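You operate a simulated robot arm through the tools that you are given. There is no shell and no other tool. Be economical: measure what you need, move in short steps, check, and stop when the job is done.

The job below is to be done with a simulated two-armed robot. You get a single attempt, and the scene is never put back.

JOB
Turn the magnifier knob to LOW. Then put one of the teal couplings from the top of the wooden bench on the shelf under the green bench. Then take the teal roller on the top of the green bench and put it away on the top of the blue chest. Then open the lower left desk drawer, fetch the blue lamp and set it inside, then shut the drawer. Then put the purple-soled pad in the red worn tray. Then take the unload card and leave it on the blue board. Then stack the 37 mm wooden block from the top of the long grey bench on top of the 24 mm wooden block. The order counts. Set down upright: blue lamp, purple-soled pad.

Only the result counts: the job must be done as asked and must still hold three seconds after the hand-in. Knocking over, shifting, dropping, spilling or breaking anything else fails it.

ROBOT AND FRAMES
Two 7-joint arms with three-finger grippers on one trunk, on a base that drives. Base frame: it is fixed to the floor where the robot stands at the start and does not move with it; the origin is under the middle of the robot, x ahead of it, y to its left, z up. Units: mm, degrees, N and s.
The left shoulder is at the start at [70, 165, 1131], the right one opposite. With the tool pointing down near the work surface each hand reaches from about 360 to 880 mm from the robot's upright axis, wherever it stands, measured 20 degrees to its own side. Places, roughly: blue board (13x10x1 cm) [900, 600, 900]; blue lamp [-9000, 1750, 1000]; drawer [-4700, 1400, 500]; lower left desk drawer [-4700, 1300, 500]; magnifier knob [500, 100, 900]; purple-soled pad (9x6x6 cm) [-1100, 5000, 900]; shelf under the green bench [800, -1000, 300]; teal coupling [750, 0, 750]; teal roller (10x7x7 cm) [900, -300, 800]; top drawer of the blue chest [-2800, -2200, 1100]; unload card [750, 1000, 750]; wooden block [-2000, -500, 750]; worn tray [-750, 5000, 750]. Payload 3.91 kg a hand.
The TCP of each hand is the grasp point between the finger pads, 30 mm short of the fingertips. In the tool frame z runs along the fingers and y along their closing line. The gripper opens to 116 mm. The gripper's body begins 73 mm behind the TCP.
Orientation is that of the tool frame in the base frame, as a unit quaternion [w, x, y, z]. With the fingers straight down and closing along the base's y, the tool's x points along the base's -x, its y along +y and its z along -z.

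CONTROLS
- The arms move only by the tool jog_arm. It takes "left_deltas", "right_deltas" or both (then of equal length, played together; a hand with none holds still); each is a list of rows, each a list of 3 entries, a list of its own where there are three numbers: the shift along the base's x, y, z in cm, then the turn, a rotation vector about the base's x, y, z in degrees, then the opening, from 0 (shut) to 1 (fully open). In form: [[[tx, ty, tz], [ax, ay, az], fingers], ...]. A call has 1 to 8 rows; each row shifts and turns the commanded pose from where the row before left it. Rows are played at 5 a second. More than 50 mm and 8.6 degrees between two rows, or a gripper value outside its range, and nothing of the call is played. Where a pose cannot be reached the arm comes as near as it can. A force on the tool above 40 N (or 10 N above the force at the start of the call, whichever is more), or a blocked arm, ends the call early, and 0.2 s more pass. The fingers move at their own pace (about 153 mm/s each) and stop on an object; they squeeze with about 22 N. The grip force told is the motor's: it shows also when the fingers shut on nothing. Time passes only in rows, and 0.2 s behind the last, so rows that do not move let the fingers close. It gives the time, the measured TCP pose, the force on the tool (base axes), the opening and the grip force at its end, in the units of the frame above (readings bear some noise), with the torque about the TCP (base axes, N m) and any sound that the robot's microphone picked up.
- Cameras (640 x 400 px; columns grow to the right, rows downward): "scene" is now at [144.2, 5, 1449.8]; the picture's right is [-0.13, -0.99, 0.00], its down [-0.59, 0.08, -0.80] and it looks along [0.79, -0.10, -0.60] (base axes); focal length 266 px, centre (320, 200). "left" rides on the left gripper at [75, 17, -88] in its tool frame; the picture's right is [-0.22, 0.97, 0.00], its down [-0.70, -0.16, -0.70] and it looks along [-0.68, -0.16, 0.71] (tool axes); focal length 247 px, centre (320, 200). "right" rides on the right gripper at [52, 56, -88] in its tool frame; the picture's right is [-0.73, 0.68, 0.00], its down [-0.49, -0.52, -0.70] and it looks along [-0.48, -0.51, 0.71] (tool axes); focal length 247 px, centre (320, 200). There is no depth. A picture from a camera that has moved, and an enlarged one, comes with that camera's place and axes in the base frame and with its lens. The place of the scene camera against the robot may be out by one fixed shift of up to 25 mm in any direction.
- capture(camera): a new picture of that camera. The clock stands still meanwhile.
- slide_trunk(by): slides the trunk up (or, below 0, down) by that many mm; the arms and the scene camera ride with it, the base frame stays. It gives what a move gives, with no picture.
- roll_base(legs): drives the robot by 1 to 6 legs, each [ahead, left, turn to the left] in mm, mm and degrees, along the robot's own axes; the way and the turn of a leg run together, so that a leg with both is an arc; at most 1500 mm and 180 degrees a leg. The arms and the cameras ride along, it lands a little off, and it stops where it bumps. It gives what a move gives.
- pan_tilt(pan, tilt): turns the head with the scene camera to pan (to the left, within 86 degrees either way) and tilt (down, from -29 to 69), counted from straight ahead of the robot. It gives what a move gives.
- enlarge(camera, box): a new picture of the part [left, top, right, bottom] of that camera's present view, enlarged. The clock stands still meanwhile.
- sign_off(): hands the job in; it is judged then, once.

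Go step by step. Nothing tells you exact positions but the pictures and the camera data: compare them with the known pose of the tool, close in by small moves and look again before you grip or let go. The budget is 217 turns and 208 pictures, counting those below and the enlarged ones. Unless the task says otherwise, let go and move clear before handing in, and close with one line.

The tools are called after ">>>" as a command line: name --argument value ..., lists and objects as JSON in quotes. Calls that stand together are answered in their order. jog_arm: Moves the arms, as the interface text tells. Its arguments: {"type":"object","properties":{"left_deltas":{"type":"array","items":{"type":"array"}},"right_deltas":{"type":"array","items":{"type":"array"}}},"required":[]} The other tools are called the same way: slide_trunk (by) slides the trunk up or down; roll_base (legs) drives the base; pan_tilt (pan, tilt) turns the head that bears the scene camera; capture (camera) takes a picture; enlarge (camera, box) takes an enlarged picture of a part of a camera's view; sign_off () hands the job in.

At the start:

```text
t: 0.0
left_eef_pos: [526.4, 237.0, 1218.9]
left_tool_rot: [0.0, 0.0, 1.0, -0.001]
left_ft_force: [-0.2, 0.3, -0.4]
left_torque: [0.0, 0.01, -0.01]
left_grip_width: 116.0
left_finger_force: 0.1
right_eef_pos: [491.7, -146.7, 1266.5]
right_tool_rot: [0.0, -0.001, 1.0, 0.0]
right_ft_force: [-0.1, 0.3, 0.3]
right_torque: [0.06, 0.01, 0.0]
right_grip_width: 116.1
right_finger_force: 0.1
trunk travel left (down, up): [-668.0, 172.0]
robot x, y, heading: [0.7, 2.2, -0.0]
head pan, tilt: [-7.5, 36.9]
```

scene: 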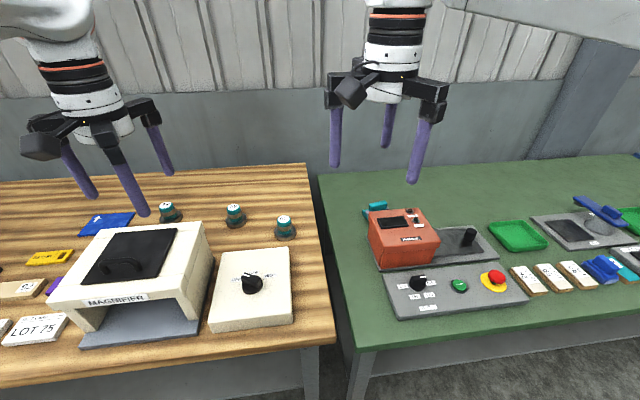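
right: 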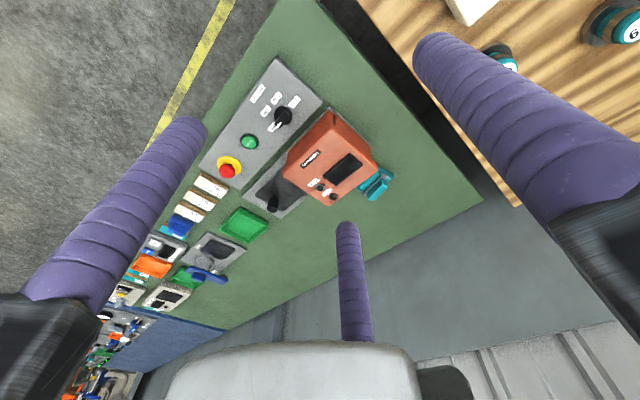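
left: 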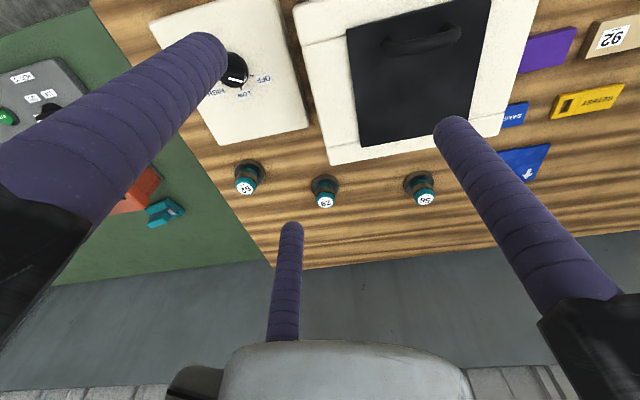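

I see the wooden bench with the magnifier and its knob plate on the left, and the green bench on the right. I'll look closer at the knob and the couplings first.

>>> enlarge --camera "scene" --box '[150, 190, 310, 330]'

>>> enlarge --camera "left" --box '[150, 20, 310, 120]'

>>> enlarge --camera "scene" --box '[350, 180, 640, 330]'

```text
2.86 times, centred on (230, 260) of scene
camera zoom: at [144.2, 5.0, 1449.8], right [-0.13, -0.99, 0.0], down [-0.59, 0.08, -0.8], along [0.79, -0.1, -0.6], focal length 761 px, centre (577, 29)
```

zoom: 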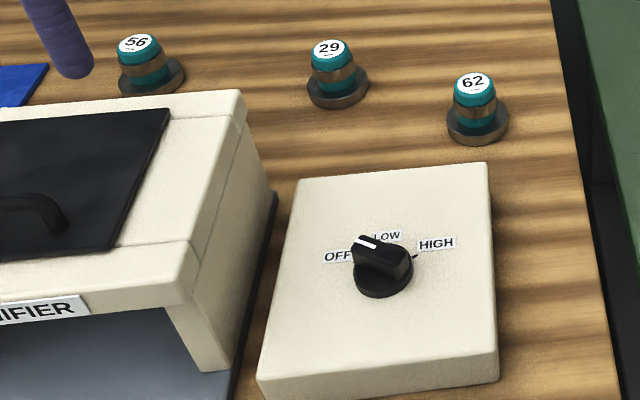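

```text
4.00 times, centred on (230, 70) of left
camera zoom: at [451.2, 254.9, 1310.4], right [0.22, 0.97, 0.0], down [0.7, -0.16, 0.7], along [0.68, -0.16, -0.71], focal length 988 px, centre (680, 720)
```

zoom: 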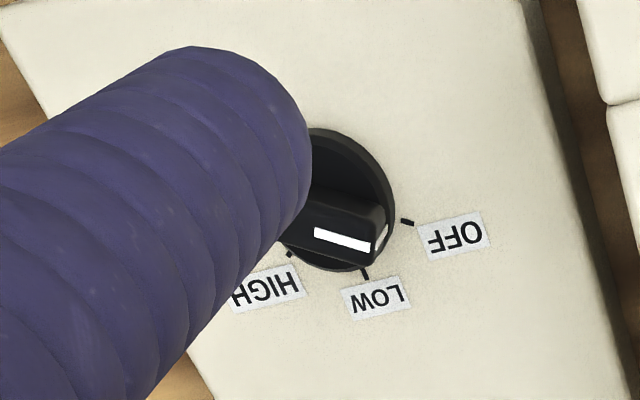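

```text
2.21 times, centred on (495, 255) of scene
camera zoom: at [144.2, 5.0, 1449.8], right [-0.13, -0.99, 0.0], down [-0.59, 0.08, -0.8], along [0.79, -0.1, -0.6], focal length 588 px, centre (-66, 79)
```

zoom: 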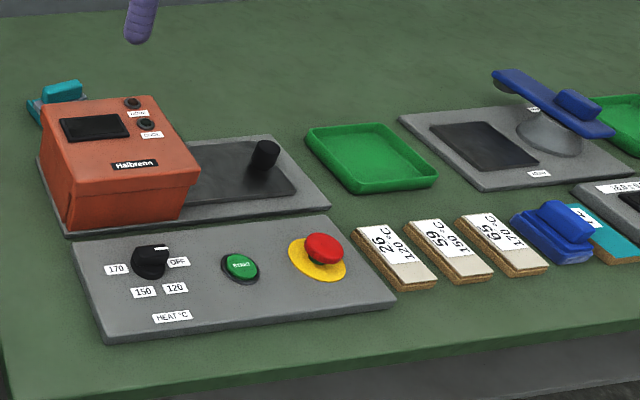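

The gripper seems to show three fingers rather than two. I'll test how it closes while bringing the left hand over the knob, roughly at x 600, y 130.

>>> jog_arm --left_deltas '[[[0, -3, -4], [0, 0, 0], 0.6], [[0, -3, -4], [0, 0, 0], 0.3], [[0, -3, -4], [0, 0, 0], 0.3]]'

>>> capture --camera "left"

```text
t: 0.8
left_eef_pos: [525.3, 147.8, 1099.1]
left_tool_rot: [-0.001, 0.0, 1.0, 0.0]
left_ft_force: [0.0, 0.9, -0.7]
left_torque: [0.0, 0.02, 0.0]
left_grip_width: 35.0
left_finger_force: 0.0
right_eef_pos: [492.4, -148.6, 1267.1]
right_tool_rot: [-0.001, -0.001, 1.0, 0.001]
right_ft_force: [-0.1, 0.2, -0.2]
right_torque: [-0.01, 0.01, -0.01]
right_grip_width: 116.0
right_finger_force: 0.1
trunk travel left (down, up): [-668.0, 172.0]
robot x, y, heading: [1.8, -0.4, -0.2]
head pan, tilt: [-7.5, 36.9]
```

```text
201 pictures are left
camera left: at [450.4, 165.4, 1189.2], right [0.22, 0.97, 0.0], down [0.7, -0.16, 0.7], along [0.68, -0.16, -0.71], focal length 247 px, centre (320, 200)
```

left: 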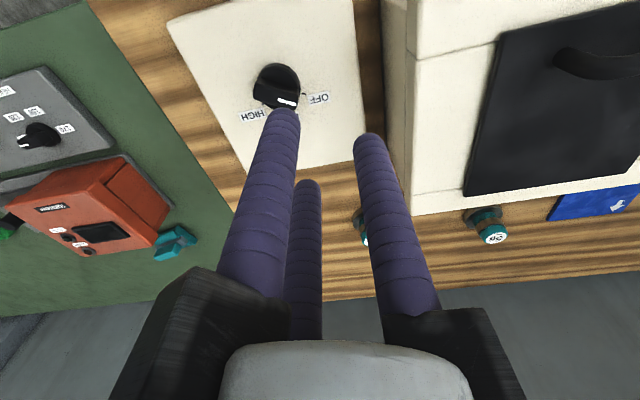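

The hand is a three-jaw centring gripper: the fingers close radially at 120°. I'll go closer above the knob for a better measurement.

>>> jog_arm --left_deltas '[[[2, -3, -3], [0, 0, 0], 0.5], [[2, -2, -3], [0, 0, 0], 0.5], [[0, 0, 0], [0, 0, 0], 0.5]]'

>>> capture --camera "left"

>>> pan_tilt --pan 5 --tilt 50

>>> capture --camera "scene"

```text
t: 1.6
left_eef_pos: [565.7, 98.5, 1039.5]
left_tool_rot: [0.001, 0.0, 1.0, 0.0]
left_ft_force: [0.2, -0.2, 0.1]
left_torque: [-0.02, -0.03, -0.05]
left_grip_width: 58.2
left_finger_force: 0.1
right_eef_pos: [489.2, -146.0, 1268.0]
right_tool_rot: [0.001, 0.0, 1.0, 0.0]
right_ft_force: [-0.4, 0.7, -0.3]
right_torque: [-0.01, -0.02, -0.01]
right_grip_width: 115.8
right_finger_force: 0.2
trunk travel left (down, up): [-668.0, 172.0]
robot x, y, heading: [-1.5, -0.7, -0.1]
head pan, tilt: [-7.5, 36.9]
```

```text
200 pictures are left
camera left: at [490.5, 116.1, 1131.0], right [0.22, 0.97, 0.0], down [0.69, -0.16, 0.7], along [0.68, -0.16, -0.71], focal length 247 px, centre (320, 200)
```

left: 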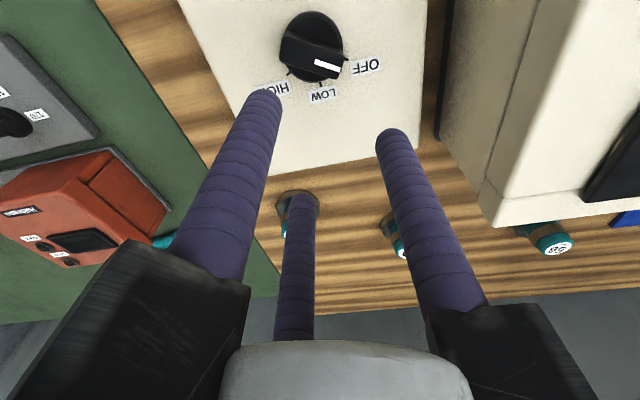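

```text
t: 2.4
left_eef_pos: [567.2, 97.7, 1038.3]
left_tool_rot: [0.0, 0.0, 1.0, 0.0]
left_ft_force: [-0.1, 0.6, -0.2]
left_torque: [0.0, -0.02, -0.03]
left_grip_width: 58.1
left_finger_force: 0.0
right_eef_pos: [492.1, -147.4, 1267.1]
right_tool_rot: [0.0, 0.0, 1.0, -0.001]
right_ft_force: [0.5, 0.2, 0.3]
right_torque: [-0.01, 0.02, 0.02]
right_grip_width: 116.0
right_finger_force: 0.0
trunk travel left (down, up): [-668.0, 172.0]
robot x, y, heading: [-0.6, 0.1, -0.0]
head pan, tilt: [5.0, 50.0]
```

```text
199 pictures are left
camera scene: at [135.1, 22.6, 1431.0], right [0.09, -1.0, 0.0], down [-0.76, -0.07, -0.64], along [0.64, 0.06, -0.77], focal length 266 px, centre (320, 200)
```

scene: 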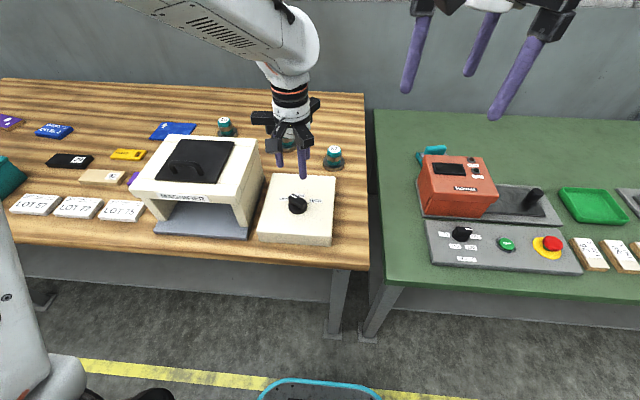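

>>> enlarge --camera "left" --box '[250, 0, 410, 110]'

>>> enlarge --camera "scene" --box '[240, 160, 360, 260]'

```text
3.64 times, centred on (330, 55) of left
camera zoom: at [492.1, 114.9, 1130.4], right [0.22, 0.97, 0.0], down [0.7, -0.16, 0.7], along [0.68, -0.16, -0.71], focal length 898 px, centre (284, 727)
```

zoom: 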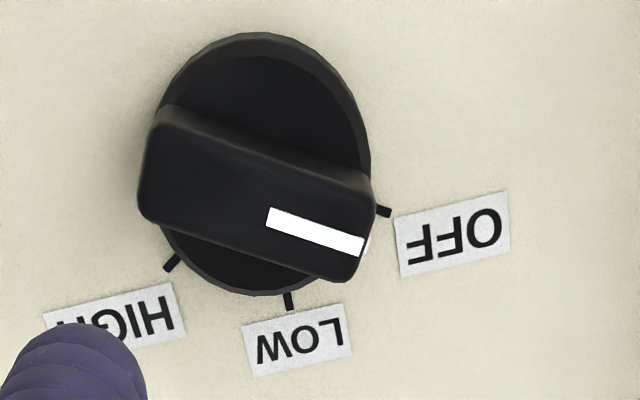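

```text
4.00 times, centred on (300, 210) of scene
camera zoom: at [135.1, 22.6, 1431.0], right [0.09, -1.0, 0.0], down [-0.76, -0.07, -0.64], along [0.64, 0.06, -0.77], focal length 1066 px, centre (400, 160)
```

zoom: 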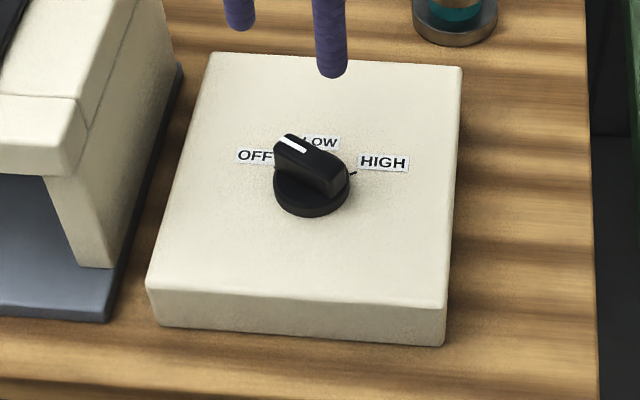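

The knob centre is about (544, 96) with its plate near z 880. The pointer is at OFF (+60°), LOW is straight ahead (0°) and HIGH is at −60°, so it needs a 60° clockwise turn. I'll come in above it.

>>> jog_arm --left_deltas '[[[-2.6, 0, -4], [0, 0, 0], 0.65], [[0, 0, -3], [0, 0, 0], 0.65], [[0, 0, 0], [0, 0, 0], 0.65]]'

>>> capture --camera "left"

>>> enlarge --camera "scene" --box '[240, 140, 360, 260]'

```text
t: 3.1
left_eef_pos: [539.2, 98.3, 968.7]
left_tool_rot: [0.0, 0.0, 1.0, 0.0]
left_ft_force: [-0.4, -0.1, 0.9]
left_torque: [0.01, -0.01, -0.02]
left_grip_width: 75.4
left_finger_force: 0.0
right_eef_pos: [489.8, -147.0, 1268.1]
right_tool_rot: [0.0, 0.0, 1.0, 0.0]
right_ft_force: [-0.4, 0.9, 0.9]
right_torque: [0.0, -0.03, 0.02]
right_grip_width: 115.8
right_finger_force: 0.2
trunk travel left (down, up): [-668.0, 172.0]
robot x, y, heading: [-2.6, 0.2, -0.0]
head pan, tilt: [5.0, 50.0]
```

```text
196 pictures are left
camera left: at [464.8, 117.1, 1060.1], right [0.22, 0.97, 0.0], down [0.7, -0.16, 0.7], along [0.68, -0.16, -0.71], focal length 247 px, centre (320, 200)
```

left: 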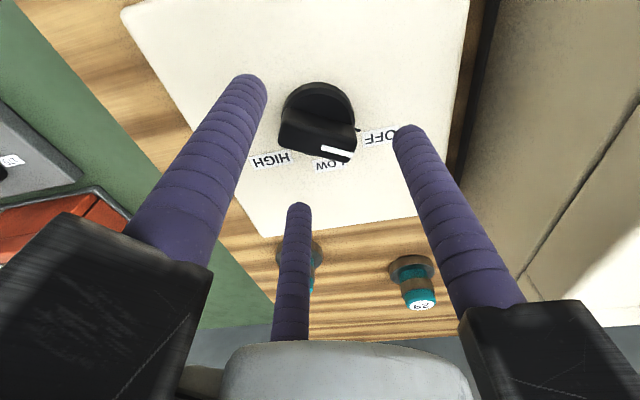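

```text
3.33 times, centred on (300, 200) of scene
camera zoom: at [134.0, 23.2, 1431.1], right [0.09, -1.0, 0.0], down [-0.76, -0.07, -0.64], along [0.64, 0.06, -0.77], focal length 888 px, centre (387, 200)
```

zoom: 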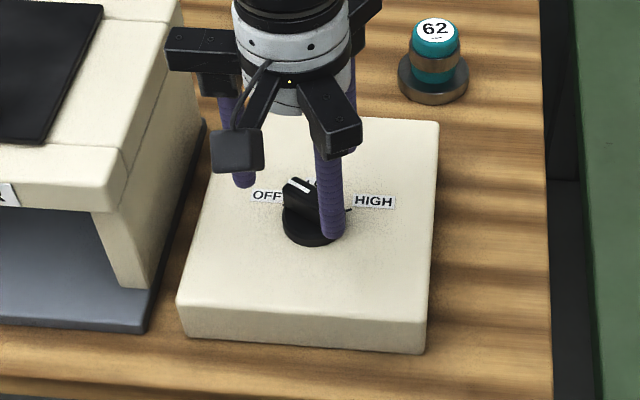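

>>> enlarge --camera "left" --box '[240, 60, 420, 180]'

```text
3.33 times, centred on (330, 120) of left
camera zoom: at [464.8, 117.1, 1060.1], right [0.22, 0.97, 0.0], down [0.7, -0.16, 0.7], along [0.68, -0.16, -0.71], focal length 823 px, centre (287, 467)
```

zoom: 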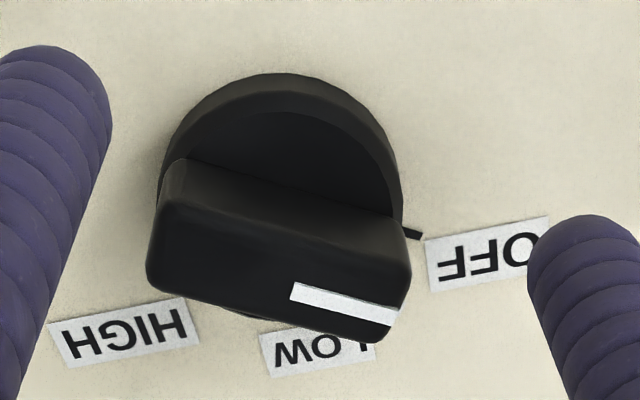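

The knob centre refines to (539.5, 97.5), with the plate at about z 902 and the knob top at about 936. I'll lower around the bar, shut the jaws, then check.

>>> jog_arm --left_deltas '[[[-0.3, 0.2, -1.5], [0, 0, 0], 0.65], [[0, 0, -1.0], [0, 0, 0], 0.65], [[0, 0, 0], [0, 0, 0], 0.3], [[0, 0, 0], [0, 0, 0], 0], [[0, 0, 0], [0, 0, 0], 0]]'

>>> capture --camera "left"

```text
t: 4.3
left_eef_pos: [534.5, 100.5, 944.4]
left_tool_rot: [-0.001, 0.001, 1.0, 0.001]
left_ft_force: [-17.7, 3.6, -11.1]
left_torque: [0.75, -0.07, -0.02]
left_grip_width: 29.2
left_finger_force: 44.9
right_eef_pos: [488.7, -147.4, 1267.4]
right_tool_rot: [0.001, 0.0, 1.0, 0.0]
right_ft_force: [0.2, -0.1, 0.1]
right_torque: [0.03, -0.01, -0.03]
right_grip_width: 116.0
right_finger_force: 0.0
trunk travel left (down, up): [-668.0, 172.0]
robot x, y, heading: [-0.4, -0.1, 0.1]
head pan, tilt: [5.0, 50.0]
```

```text
193 pictures are left
camera left: at [460.4, 118.4, 1035.2], right [0.22, 0.97, 0.0], down [0.7, -0.16, 0.7], along [0.68, -0.16, -0.72], focal length 247 px, centre (320, 200)
```

left: 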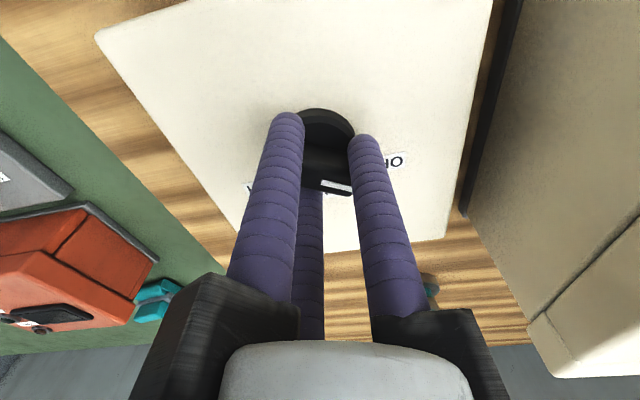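

Gripped on the bar with modest side force. I'll turn it 60° clockwise about the knob axis.

>>> jog_arm --left_deltas '[[[0.0, 0.08, 0], [0, 0, -7.5], 0], [[0.03, 0.06, 0], [0, 0, -7.5], 0], [[0.06, 0.05, 0], [0, 0, -7.5], 0], [[0.06, 0.04, 0], [0, 0, -7.5], 0], [[0.07, 0.03, 0], [0, 0, -7.5], 0], [[0.07, 0.02, 0], [0, 0, -7.5], 0], [[0.07, 0.0, 0], [0, 0, -7.5], 0], [[0.07, -0.02, 0], [0, 0, -7.5], 0]]'

>>> capture --camera "left"

>>> enlarge --camera "scene" --box '[240, 140, 360, 260]'

```text
t: 6.2
left_eef_pos: [540.1, 105.4, 945.0]
left_tool_rot: [-0.001, 0.501, 0.865, -0.002]
left_ft_force: [-18.4, 10.4, -20.6]
left_torque: [0.21, -0.26, -0.1]
left_grip_width: 28.9
left_finger_force: 44.4
right_eef_pos: [491.4, -145.7, 1267.9]
right_tool_rot: [0.0, 0.0, 1.0, -0.001]
right_ft_force: [0.2, -0.5, -0.1]
right_torque: [0.0, -0.04, 0.0]
right_grip_width: 116.1
right_finger_force: 0.0
trunk travel left (down, up): [-668.0, 172.0]
robot x, y, heading: [3.6, -5.0, 0.0]
head pan, tilt: [5.0, 50.0]
```

```text
192 pictures are left
camera left: at [517.8, 177.8, 1035.1], right [0.96, 0.29, 0.0], down [0.21, -0.68, 0.7], along [0.2, -0.67, -0.71], focal length 247 px, centre (320, 200)
```

left: 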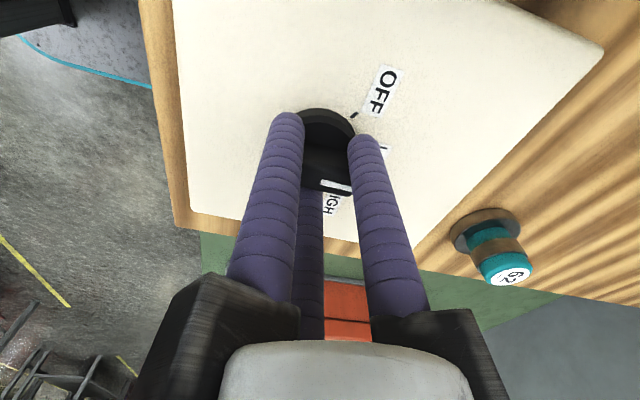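

```text
3.33 times, centred on (300, 200) of scene
camera zoom: at [133.8, 25.2, 1430.9], right [0.09, -1.0, 0.0], down [-0.76, -0.07, -0.64], along [0.64, 0.05, -0.77], focal length 888 px, centre (387, 200)
```

zoom: 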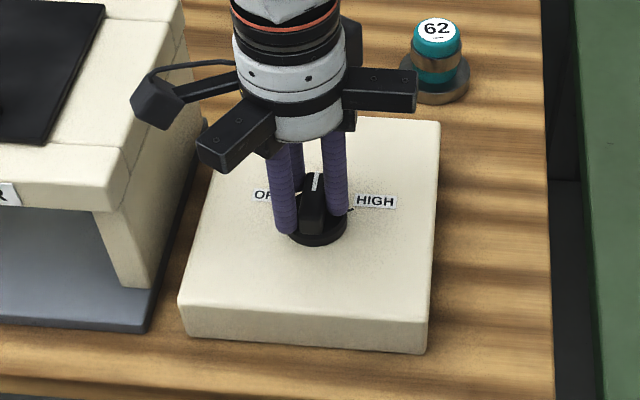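

Turned with the knob. I'll open and rise to verify the pointer.

>>> jog_arm --left_deltas '[[[0, 0, 0], [0, 0, 0], 0.5], [[0, 0, 0.5], [0, 0, 0], 0.7], [[0, 0, 4], [0, 0, 0], 0.7], [[0, 0, 4], [0, 0, 0], 0.7], [[0, 3, 2], [0, 0, 0], 0.7]]'

>>> enlarge --camera "scene" --box '[240, 140, 360, 260]'

>>> capture --camera "left"

```text
t: 7.3
left_eef_pos: [541.3, 133.1, 1047.3]
left_tool_rot: [0.0, 0.501, 0.866, -0.001]
left_ft_force: [-0.4, 0.8, 0.2]
left_torque: [-0.02, -0.03, -0.01]
left_grip_width: 81.5
left_finger_force: 0.1
right_eef_pos: [491.0, -144.8, 1266.3]
right_tool_rot: [0.0, 0.0, 1.0, -0.001]
right_ft_force: [-0.5, 0.8, -0.4]
right_torque: [-0.04, 0.01, 0.0]
right_grip_width: 116.0
right_finger_force: 0.0
trunk travel left (down, up): [-668.0, 172.0]
robot x, y, heading: [-0.4, 2.3, 0.0]
head pan, tilt: [5.0, 50.0]
```

```text
3.33 times, centred on (300, 200) of scene
camera zoom: at [134.2, 25.5, 1431.0], right [0.09, -1.0, 0.0], down [-0.76, -0.07, -0.64], along [0.64, 0.05, -0.77], focal length 888 px, centre (387, 200)
```

zoom: 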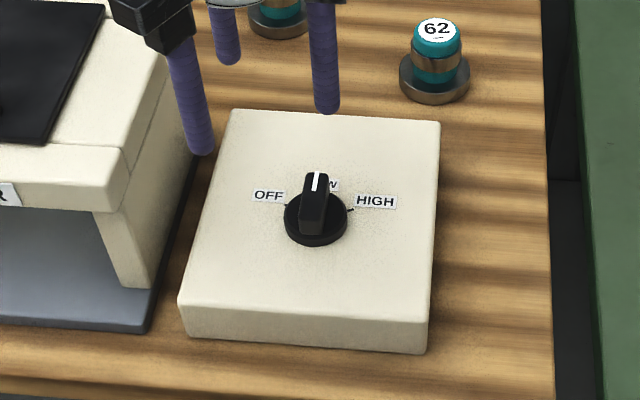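

```text
189 pictures are left
camera left: at [518.8, 206.5, 1137.3], right [0.96, 0.29, 0.0], down [0.21, -0.68, 0.7], along [0.21, -0.67, -0.71], focal length 247 px, centre (320, 200)
```

left: 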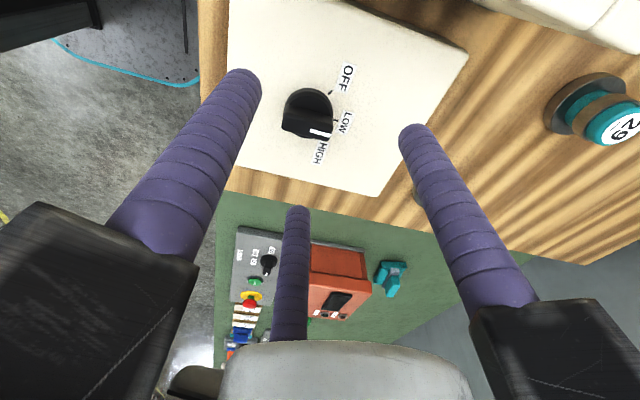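

>>> enlarge --camera "left" --box '[250, 50, 390, 190]'

```text
2.86 times, centred on (320, 120) of left
camera zoom: at [518.8, 206.5, 1137.3], right [0.96, 0.29, 0.0], down [0.21, -0.68, 0.7], along [0.21, -0.67, -0.71], focal length 706 px, centre (320, 429)
```

zoom: 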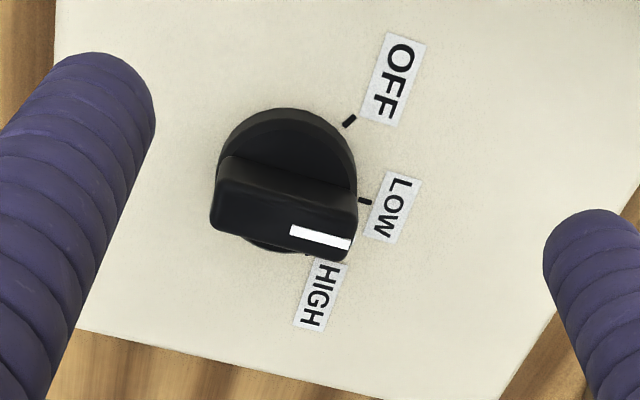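

The pointer sits at LOW (about 0°). Next I'll look for the shelf under the green bench before choosing how to grip the coupling.

>>> pan_tilt --pan -50 --tilt 50

>>> capture --camera "scene"

>>> pan_tilt --pan -55 --tilt 25

>>> capture --camera "scene"

```text
t: 8.6
left_eef_pos: [541.6, 129.9, 1047.3]
left_tool_rot: [0.0, 0.5, 0.866, 0.0]
left_ft_force: [0.0, 0.3, 0.6]
left_torque: [-0.01, 0.02, 0.02]
left_grip_width: 81.3
left_finger_force: 0.0
right_eef_pos: [491.8, -147.6, 1267.4]
right_tool_rot: [-0.001, -0.001, 1.0, 0.0]
right_ft_force: [-0.5, 1.1, 0.3]
right_torque: [0.0, 0.03, 0.0]
right_grip_width: 115.8
right_finger_force: 0.0
trunk travel left (down, up): [-668.0, 172.0]
robot x, y, heading: [-3.4, -0.6, -0.1]
head pan, tilt: [-50.0, 50.0]
```

```text
187 pictures are left
camera scene: at [107.6, -42.8, 1431.0], right [-0.77, -0.64, 0.0], down [-0.49, 0.59, -0.64], along [0.41, -0.49, -0.77], focal length 266 px, centre (320, 200)
```

scene: 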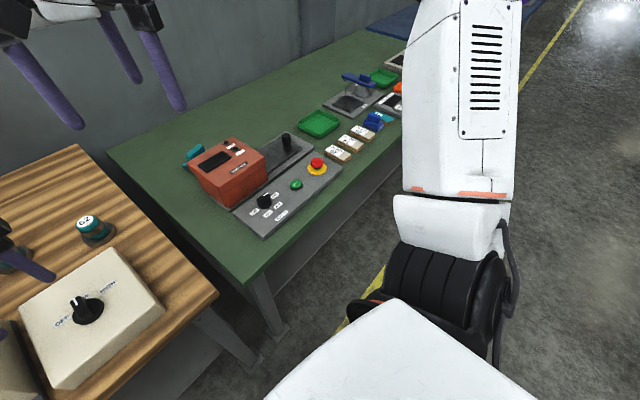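

```text
t: 9.5
left_eef_pos: [542.5, 131.0, 1046.2]
left_tool_rot: [0.0, 0.5, 0.866, -0.001]
left_ft_force: [-0.4, 0.0, -0.5]
left_torque: [-0.01, 0.0, 0.0]
left_grip_width: 81.1
left_finger_force: 0.1
right_eef_pos: [492.1, -147.7, 1268.3]
right_tool_rot: [0.0, 0.0, 1.0, 0.001]
right_ft_force: [-0.4, 0.6, -0.4]
right_torque: [0.02, -0.02, 0.02]
right_grip_width: 116.0
right_finger_force: 0.0
trunk travel left (down, up): [-668.0, 172.0]
robot x, y, heading: [0.7, 2.6, -0.0]
head pan, tilt: [-55.0, 25.0]
```

```text
186 pictures are left
camera scene: at [110.9, -59.1, 1468.4], right [-0.82, -0.57, 0.0], down [-0.24, 0.35, -0.91], along [0.52, -0.74, -0.42], focal length 266 px, centre (320, 200)
```

scene: 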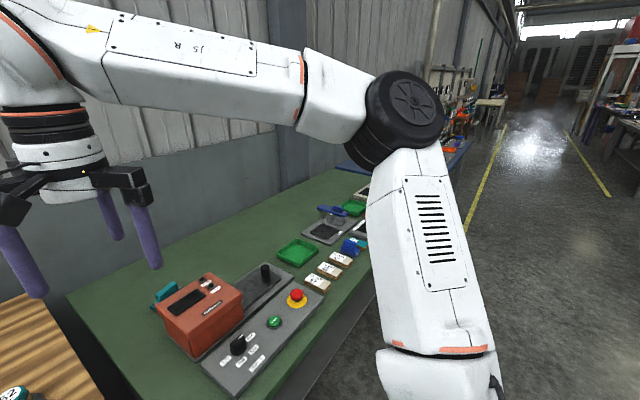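

I'll back away and move right, lower the trunk and look under the green bench.

>>> jog_arm --left_deltas '[[[0, 0, 5], [0, 0, 0], 0.7], [[0, 0, 5], [0, 0, 0], 0.7]]'

>>> roll_base --legs '[[-600, 0, 0], [0, -700, 0]]'

>>> slide_trunk --by -500

>>> pan_tilt --pan 0 --tilt 20

>>> capture --camera "scene"

```text
t: 10.1
left_eef_pos: [540.7, 130.9, 1147.7]
left_tool_rot: [0.0, 0.5, 0.866, 0.0]
left_ft_force: [-0.4, -0.9, -0.1]
left_torque: [0.0, -0.01, 0.0]
left_grip_width: 81.0
left_finger_force: 0.2
right_eef_pos: [489.2, -148.5, 1267.5]
right_tool_rot: [0.001, 0.0, 1.0, 0.0]
right_ft_force: [0.0, 0.7, 0.5]
right_torque: [-0.03, -0.05, 0.0]
right_grip_width: 115.9
right_finger_force: 0.0
trunk travel left (down, up): [-668.0, 172.0]
robot x, y, heading: [0.2, -1.2, -0.2]
head pan, tilt: [-55.0, 25.0]
```

```text
t: 16.9
left_eef_pos: [-44.1, -578.7, 1147.1]
left_tool_rot: [-0.001, 0.496, 0.868, -0.001]
left_ft_force: [0.0, 1.2, -0.4]
left_torque: [0.05, 0.01, 0.05]
left_grip_width: 81.2
left_finger_force: 0.0
right_eef_pos: [-93.0, -856.5, 1267.5]
right_tool_rot: [0.0, -0.004, 1.0, 0.0]
right_ft_force: [0.3, 0.0, -0.1]
right_torque: [0.02, 0.05, 0.0]
right_grip_width: 115.7
right_finger_force: 0.1
trunk travel left (down, up): [-668.0, 172.0]
robot x, y, heading: [-582.1, -716.0, 0.6]
head pan, tilt: [-55.0, 25.0]
```

```text
refused: -500 is not a number from -400 to 400
```

```text
t: 18.2
left_eef_pos: [-44.1, -578.1, 1147.0]
left_tool_rot: [0.001, 0.496, 0.868, 0.0]
left_ft_force: [0.8, 0.0, 0.1]
left_torque: [-0.01, 0.02, 0.0]
left_grip_width: 81.2
left_finger_force: 0.0
right_eef_pos: [-92.4, -857.3, 1266.6]
right_tool_rot: [0.0, -0.004, 1.0, -0.001]
right_ft_force: [-0.9, -0.1, -0.3]
right_torque: [0.02, -0.03, -0.04]
right_grip_width: 116.1
right_finger_force: 0.0
trunk travel left (down, up): [-668.0, 172.0]
robot x, y, heading: [-584.9, -714.3, 0.6]
head pan, tilt: [0.0, 20.0]
```

```text
185 pictures are left
camera scene: at [-433.9, -696.6, 1476.5], right [0.01, -1.0, 0.0], down [-0.34, 0.0, -0.94], along [0.94, 0.01, -0.34], focal length 266 px, centre (320, 200)
```

scene: 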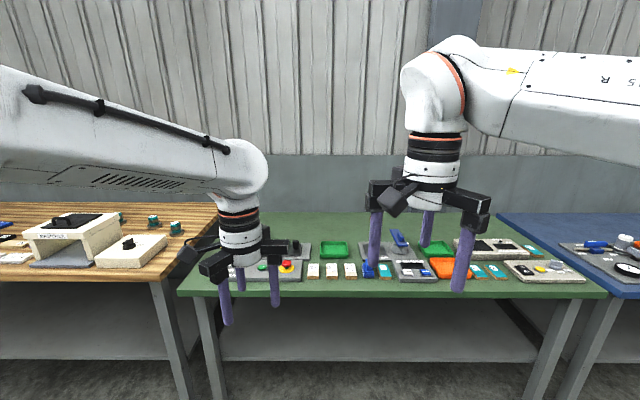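

>>> slide_trunk --by -400

>>> capture --camera "scene"

```text
t: 22.0
left_eef_pos: [-44.3, -577.9, 747.0]
left_tool_rot: [0.0, 0.497, 0.868, -0.001]
left_ft_force: [-0.9, 0.2, -0.1]
left_torque: [0.02, -0.01, 0.02]
left_grip_width: 81.3
left_finger_force: 0.0
right_eef_pos: [-92.0, -857.0, 867.4]
right_tool_rot: [0.0, -0.004, 1.0, 0.0]
right_ft_force: [-0.3, 0.2, 0.4]
right_torque: [-0.02, -0.02, -0.04]
right_grip_width: 115.9
right_finger_force: 0.0
trunk travel left (down, up): [-268.0, 572.0]
robot x, y, heading: [-584.1, -714.0, 0.5]
head pan, tilt: [0.0, 20.0]
```

```text
184 pictures are left
camera scene: at [-434.1, -696.4, 1076.6], right [0.01, -1.0, 0.0], down [-0.34, 0.0, -0.94], along [0.94, 0.01, -0.34], focal length 266 px, centre (320, 200)
```

scene: 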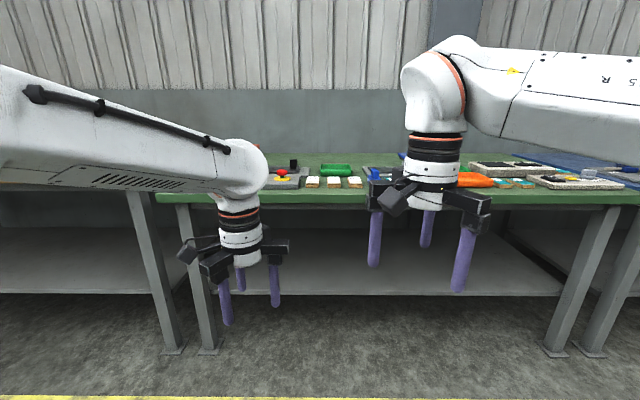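

The shelf sits at about z 294 with its front edge near x 527, and there is ample clearance below the bench top. I'll return to the wooden bench to fetch coupling 62 with the left hand.

>>> slide_trunk --by 400

>>> roll_base --legs '[[0, 560, -0.5], [600, 0, 0]]'

>>> pan_tilt --pan 10 --tilt 45

>>> capture --camera "scene"

>>> capture --camera "left"

```text
t: 25.8
left_eef_pos: [-44.1, -578.5, 1147.0]
left_tool_rot: [-0.001, 0.496, 0.868, -0.001]
left_ft_force: [-0.6, -0.2, 0.5]
left_torque: [0.01, -0.02, -0.03]
left_grip_width: 80.9
left_finger_force: 0.0
right_eef_pos: [-92.0, -858.0, 1266.9]
right_tool_rot: [0.0, -0.005, 1.0, 0.0]
right_ft_force: [-0.2, 0.0, 0.6]
right_torque: [0.02, 0.02, 0.02]
right_grip_width: 115.9
right_finger_force: 0.0
trunk travel left (down, up): [-668.0, 172.0]
robot x, y, heading: [-580.9, -712.8, 0.6]
head pan, tilt: [0.0, 20.0]
```

```text
t: 32.0
left_eef_pos: [561.1, -56.7, 1147.0]
left_tool_rot: [0.0, 0.508, 0.861, 0.0]
left_ft_force: [-1.3, 0.2, 0.3]
left_torque: [-0.03, 0.01, -0.04]
left_grip_width: 81.4
left_finger_force: 0.1
right_eef_pos: [504.3, -334.8, 1269.0]
right_tool_rot: [0.0, 0.009, 1.0, 0.0]
right_ft_force: [-0.7, -0.7, -0.3]
right_torque: [-0.01, 0.03, 0.03]
right_grip_width: 116.0
right_finger_force: 0.1
trunk travel left (down, up): [-668.0, 172.0]
robot x, y, heading: [15.4, -177.0, -1.2]
head pan, tilt: [0.0, 20.0]
```

```text
t: 32.9
left_eef_pos: [560.3, -56.3, 1147.3]
left_tool_rot: [0.0, 0.508, 0.861, 0.0]
left_ft_force: [0.2, 0.7, 0.0]
left_torque: [-0.01, 0.01, -0.03]
left_grip_width: 81.4
left_finger_force: 0.1
right_eef_pos: [505.6, -334.5, 1266.6]
right_tool_rot: [0.0, 0.01, 1.0, 0.001]
right_ft_force: [0.2, 0.8, 0.5]
right_torque: [-0.02, -0.02, 0.0]
right_grip_width: 116.2
right_finger_force: 0.1
trunk travel left (down, up): [-668.0, 172.0]
robot x, y, heading: [17.0, -179.2, -1.3]
head pan, tilt: [10.0, 45.0]
```

```text
183 pictures are left
camera scene: at [155.1, -149.0, 1438.0], right [0.15, -0.99, 0.0], down [-0.7, -0.11, -0.71], along [0.7, 0.11, -0.71], focal length 266 px, centre (320, 200)
```

scene: 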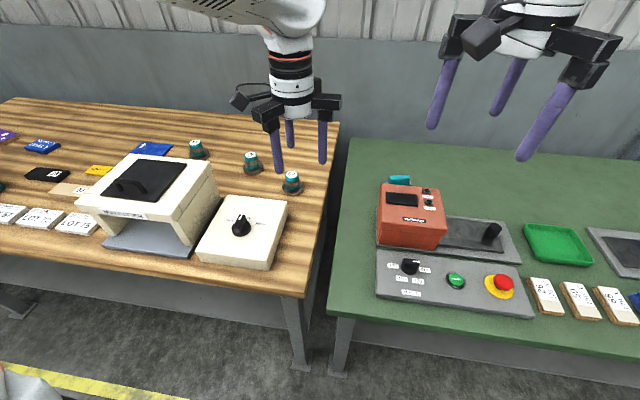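

```text
182 pictures are left
camera left: at [539.8, 17.6, 1237.8], right [0.96, 0.28, 0.0], down [0.2, -0.69, 0.7], along [0.19, -0.67, -0.71], focal length 247 px, centre (320, 200)
```

left: 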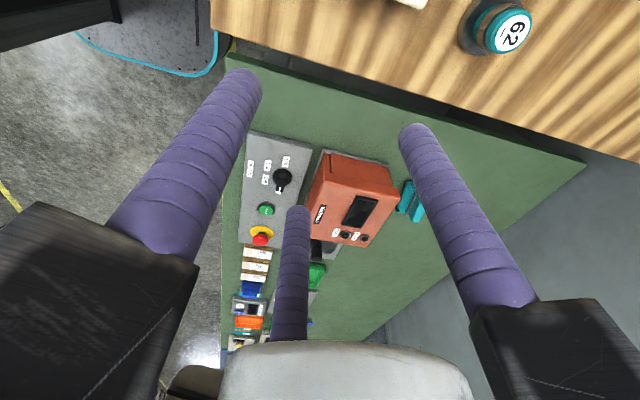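

Coupling 62 is near (750, 20) on a bench top at about z 868. I'll move the left hand above it.

>>> jog_arm --left_deltas '[[[4, 1.5, -2], [0, 0, 0], 0.7], [[4, 1.5, -2.5], [0, 0, 0], 0.7], [[4, 1.5, -2.5], [0, 0, 0], 0.7], [[4, 1.5, -2.5], [0, 0, 0], 0.7], [[3, 1.5, -2], [0, 0, 0], 0.7]]'

>>> capture --camera "left"

>>> enlarge --camera "scene" --box '[220, 100, 360, 220]'

```text
t: 34.0
left_eef_pos: [752.7, 19.6, 1029.8]
left_tool_rot: [0.0, 0.509, 0.861, -0.001]
left_ft_force: [0.0, 0.2, 0.4]
left_torque: [0.0, 0.03, -0.01]
left_grip_width: 81.0
left_finger_force: 0.0
right_eef_pos: [505.9, -332.9, 1265.6]
right_tool_rot: [-0.001, 0.01, 1.0, 0.0]
right_ft_force: [0.2, -0.4, 0.4]
right_torque: [-0.01, 0.04, -0.01]
right_grip_width: 116.0
right_finger_force: 0.1
trunk travel left (down, up): [-668.0, 172.0]
robot x, y, heading: [15.5, -177.9, -1.1]
head pan, tilt: [10.0, 45.0]
```

```text
181 pictures are left
camera left: at [731.7, 93.6, 1120.2], right [0.96, 0.27, 0.0], down [0.2, -0.69, 0.7], along [0.19, -0.67, -0.71], focal length 247 px, centre (320, 200)
```

left: 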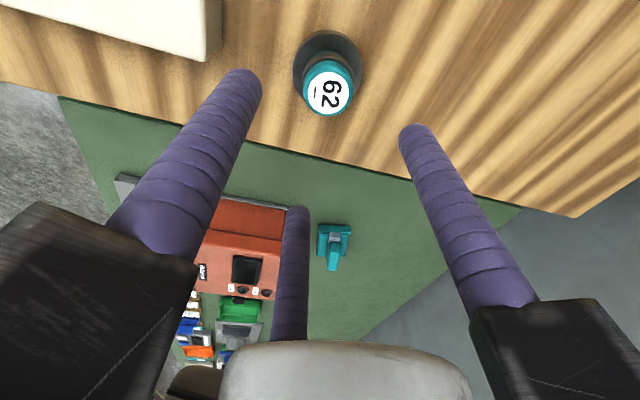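

```text
3.33 times, centred on (290, 160) of scene
camera zoom: at [156.9, -148.2, 1437.7], right [0.15, -0.99, 0.0], down [-0.7, -0.11, -0.71], along [0.7, 0.11, -0.71], focal length 888 px, centre (420, 333)
```

zoom: 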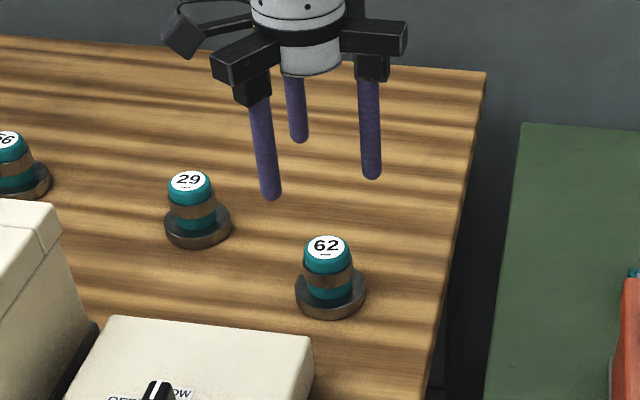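

>>> jog_arm --left_deltas '[[[0.4, 0.85, -4], [0, 0, 0], 0.7], [[0, 0, -3], [0, 0, 0], 0.7], [[0, 0, 0], [0, 0, 0], 0.7]]'

>>> capture --camera "left"

>>> enlarge --camera "scene" --box '[220, 100, 360, 220]'

```text
t: 34.9
left_eef_pos: [753.8, 24.8, 959.8]
left_tool_rot: [0.001, 0.508, 0.861, 0.0]
left_ft_force: [-0.1, -0.4, 0.3]
left_torque: [0.02, 0.01, 0.03]
left_grip_width: 81.1
left_finger_force: 0.0
right_eef_pos: [505.1, -333.6, 1267.4]
right_tool_rot: [0.001, 0.009, 1.0, 0.0]
right_ft_force: [0.6, 0.5, 0.0]
right_torque: [0.01, -0.05, 0.0]
right_grip_width: 116.1
right_finger_force: 0.1
trunk travel left (down, up): [-668.0, 172.0]
robot x, y, heading: [18.4, -175.8, -1.1]
head pan, tilt: [10.0, 45.0]
```

```text
179 pictures are left
camera left: at [732.0, 99.2, 1050.6], right [0.96, 0.27, 0.0], down [0.2, -0.69, 0.7], along [0.19, -0.67, -0.71], focal length 247 px, centre (320, 200)
```

left: 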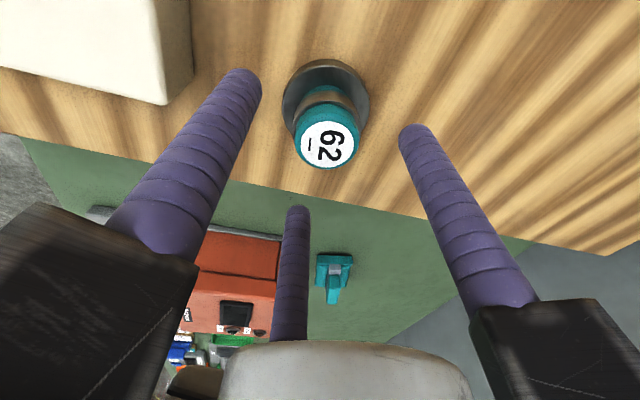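

```text
3.33 times, centred on (290, 160) of scene
camera zoom: at [154.3, -149.3, 1438.0], right [0.15, -0.99, 0.0], down [-0.7, -0.11, -0.71], along [0.7, 0.11, -0.71], focal length 888 px, centre (420, 333)
```

zoom: 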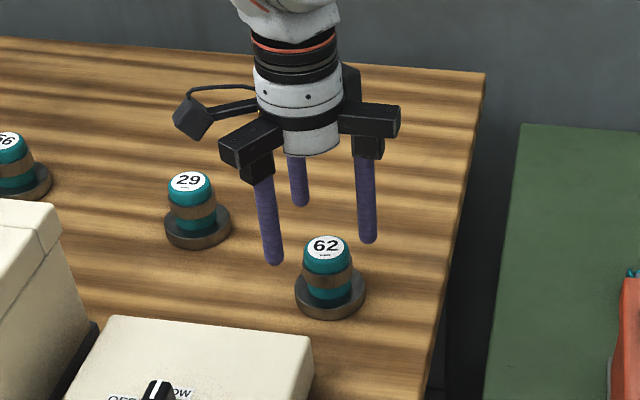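

>>> jog_arm --left_deltas '[[[0.2, 0.55, -2], [0, 0, 0], 0.7], [[0, 0, -1.8], [0, 0, 0], 0.7], [[0, 0, 0], [0, 0, 0], 0.3], [[0, 0, 0], [0, 0, 0], 0], [[0, 0, 0], [0, 0, 0], 0]]'

>>> capture --camera "left"

```text
t: 36.0
left_eef_pos: [757.9, 30.9, 922.9]
left_tool_rot: [0.0, 0.508, 0.861, 0.0]
left_ft_force: [-0.2, 0.6, 0.5]
left_torque: [0.07, -0.04, -0.07]
left_grip_width: 44.4
left_finger_force: 22.0
right_eef_pos: [505.6, -333.4, 1268.1]
right_tool_rot: [0.0, 0.009, 1.0, -0.001]
right_ft_force: [0.4, -0.2, 0.1]
right_torque: [-0.01, 0.0, 0.01]
right_grip_width: 116.0
right_finger_force: 0.1
trunk travel left (down, up): [-668.0, 172.0]
robot x, y, heading: [16.5, -178.9, -1.2]
head pan, tilt: [10.0, 45.0]
```

```text
177 pictures are left
camera left: at [736.2, 105.1, 1014.0], right [0.96, 0.28, 0.0], down [0.2, -0.69, 0.7], along [0.19, -0.67, -0.71], focal length 247 px, centre (320, 200)
```

left: 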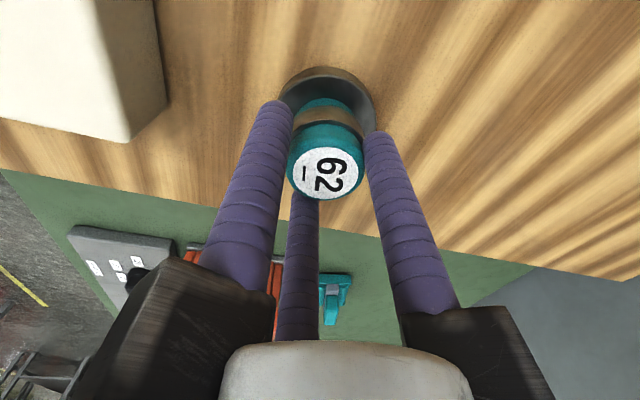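

Gripped at 44 mm. I'll lift and check.

>>> jog_arm --left_deltas '[[[0, 0, 1], [0, 0, 0], 0], [[0, 0, 3], [0, 0, 0], 0], [[0, 0, 4], [0, 0, 0], 0], [[0, 0, 5], [0, 0, 0], 0], [[0, 0, 5], [0, 0, 0], 0], [[0, 0, 4], [0, 0, 0], 0]]'

>>> capture --camera "left"

>>> capture --camera "scene"

```text
t: 37.5
left_eef_pos: [754.5, 31.7, 1143.4]
left_tool_rot: [0.0, 0.509, 0.861, 0.0]
left_ft_force: [-0.7, 0.6, -4.2]
left_torque: [0.0, -0.03, 0.03]
left_grip_width: 43.5
left_finger_force: 22.0
right_eef_pos: [505.6, -333.6, 1266.7]
right_tool_rot: [0.0, 0.009, 1.0, 0.0]
right_ft_force: [-0.2, 0.0, -0.5]
right_torque: [0.02, 0.0, 0.0]
right_grip_width: 116.0
right_finger_force: 0.0
trunk travel left (down, up): [-668.0, 172.0]
robot x, y, heading: [17.7, -175.3, -1.0]
head pan, tilt: [10.0, 45.0]
```

```text
176 pictures are left
camera left: at [733.7, 106.5, 1235.0], right [0.96, 0.28, 0.0], down [0.2, -0.69, 0.7], along [0.19, -0.67, -0.71], focal length 247 px, centre (320, 200)
```

left: 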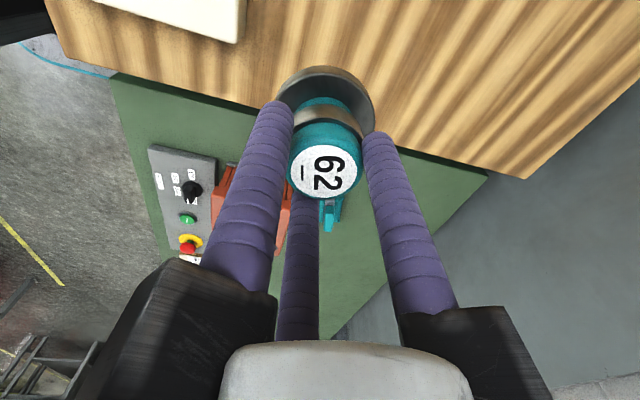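

```text
175 pictures are left
camera scene: at [155.0, -149.3, 1437.9], right [0.15, -0.99, 0.0], down [-0.7, -0.11, -0.71], along [0.7, 0.11, -0.71], focal length 266 px, centre (320, 200)
```

scene: 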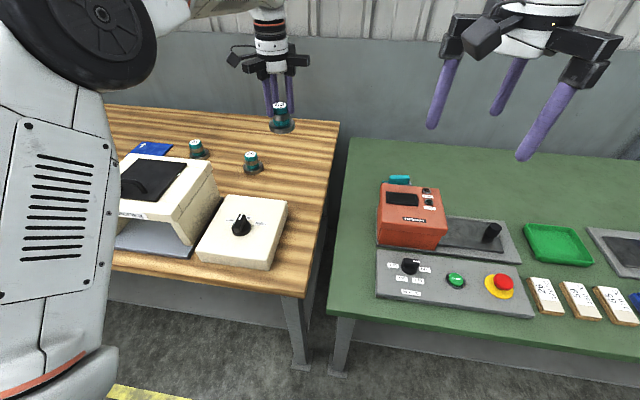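

The coupling is lifted cleanly. I'll back off, tuck both hands, turn right by about 40° and sink the trunk.

>>> roll_base --legs '[[-650, 0, 0], [0, -700, 1]]'

>>> jog_arm --left_deltas '[[[-4, 2, 0], [0, 0, 0], 0], [[-4, 2, 0], [0, 0, 0], 0], [[-4, 2, 0], [0, 0, 0], 0], [[-4, 2, 0], [0, 0, 0], 0], [[-4, 2, -1], [0, 0, 0], 0], [[-4, 2, -3], [0, 0, 0], 0], [[-4, 2, -3], [0, 0, 0], 0]]' --right_deltas '[[[-1.5, -3, 0], [0, 0, 0], 1], [[-1.5, -3, 0], [0, 0, 0], 1], [[-1.5, -3, 0], [0, 0, 0], 1], [[-1.5, -3, 0], [0, 0, 0], 1], [[-1.5, -3, 0], [0, 0, 0], 1], [[-1.5, -3, 0], [0, 0, 0], 1], [[-1.5, -3, 0], [0, 0, 0], 1]]'

>>> slide_trunk --by -400

>>> slide_trunk --by -265

>>> roll_base --legs '[[0, 0, -40]]'

>>> pan_tilt --pan 40 --tilt 15

>>> capture --camera "scene"

```text
t: 44.5
left_eef_pos: [93.9, -625.5, 1142.9]
left_tool_rot: [0.0, 0.493, 0.87, 0.0]
left_ft_force: [0.6, 0.7, -2.3]
left_torque: [0.04, 0.05, 0.01]
left_grip_width: 43.0
left_finger_force: 22.6
right_eef_pos: [-142.9, -1001.4, 1266.5]
right_tool_rot: [0.0, -0.009, 1.0, 0.0]
right_ft_force: [-0.2, 0.5, -1.2]
right_torque: [0.0, 0.02, -0.04]
right_grip_width: 116.1
right_finger_force: 0.0
trunk travel left (down, up): [-668.0, 172.0]
robot x, y, heading: [-635.8, -862.5, 0.9]
head pan, tilt: [10.0, 45.0]
```

```text
refused: row 6 steps farther than a row can; nothing moved
```

```text
t: 48.3
left_eef_pos: [93.2, -626.6, 743.4]
left_tool_rot: [0.0, 0.492, 0.871, 0.0]
left_ft_force: [-0.1, 1.0, -3.8]
left_torque: [0.01, -0.02, 0.01]
left_grip_width: 42.6
left_finger_force: 21.6
right_eef_pos: [-143.2, -1002.1, 866.7]
right_tool_rot: [0.0, -0.009, 1.0, -0.001]
right_ft_force: [-0.1, 0.5, -0.9]
right_torque: [0.0, 0.02, 0.02]
right_grip_width: 116.0
right_finger_force: 0.1
trunk travel left (down, up): [-268.0, 572.0]
robot x, y, heading: [-641.3, -862.8, 0.8]
head pan, tilt: [10.0, 45.0]
```

```text
t: 51.0
left_eef_pos: [93.3, -625.6, 477.0]
left_tool_rot: [-0.001, 0.493, 0.87, 0.0]
left_ft_force: [0.1, -0.6, -2.8]
left_torque: [-0.01, -0.05, 0.0]
left_grip_width: 42.5
left_finger_force: 22.0
right_eef_pos: [-144.2, -1001.0, 602.1]
right_tool_rot: [0.0, -0.009, 1.0, 0.0]
right_ft_force: [-0.5, 0.7, 0.4]
right_torque: [-0.01, -0.01, 0.05]
right_grip_width: 116.1
right_finger_force: 0.1
trunk travel left (down, up): [-3.0, 837.0]
robot x, y, heading: [-637.4, -864.6, 1.2]
head pan, tilt: [10.0, 45.0]
```

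```text
t: 53.3
left_eef_pos: [74.0, -1149.9, 479.8]
left_tool_rot: [0.0, 0.761, 0.649, 0.0]
left_ft_force: [0.0, 0.1, -3.1]
left_torque: [0.02, -0.01, 0.04]
left_grip_width: 42.8
left_finger_force: 22.0
right_eef_pos: [-347.4, -1285.4, 603.2]
right_tool_rot: [0.0, 0.333, 0.943, 0.0]
right_ft_force: [0.3, 0.1, -0.2]
right_torque: [0.01, 0.05, -0.03]
right_grip_width: 115.8
right_finger_force: 0.1
trunk travel left (down, up): [-3.0, 837.0]
robot x, y, heading: [-639.6, -866.4, -38.8]
head pan, tilt: [10.0, 45.0]
```

```text
t: 54.3
left_eef_pos: [74.2, -1149.7, 478.4]
left_tool_rot: [-0.001, 0.76, 0.65, 0.0]
left_ft_force: [0.0, 0.3, -2.9]
left_torque: [0.04, 0.03, -0.01]
left_grip_width: 42.6
left_finger_force: 22.0
right_eef_pos: [-347.5, -1285.1, 601.7]
right_tool_rot: [-0.001, 0.334, 0.942, 0.0]
right_ft_force: [0.0, -0.3, -0.5]
right_torque: [0.01, -0.03, 0.03]
right_grip_width: 116.1
right_finger_force: 0.2
trunk travel left (down, up): [-3.0, 837.0]
robot x, y, heading: [-637.2, -864.3, -38.9]
head pan, tilt: [40.0, 15.0]
```

```text
174 pictures are left
camera scene: at [-496.8, -876.0, 819.6], right [0.02, -1.0, 0.0], down [-0.26, 0.0, -0.97], along [0.97, 0.02, -0.26], focal length 266 px, centre (320, 200)
```

scene: 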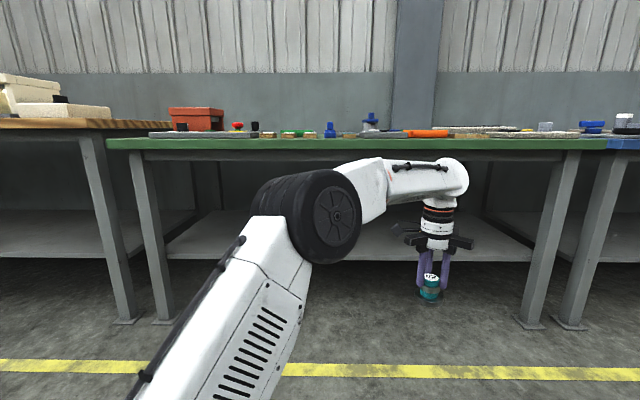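

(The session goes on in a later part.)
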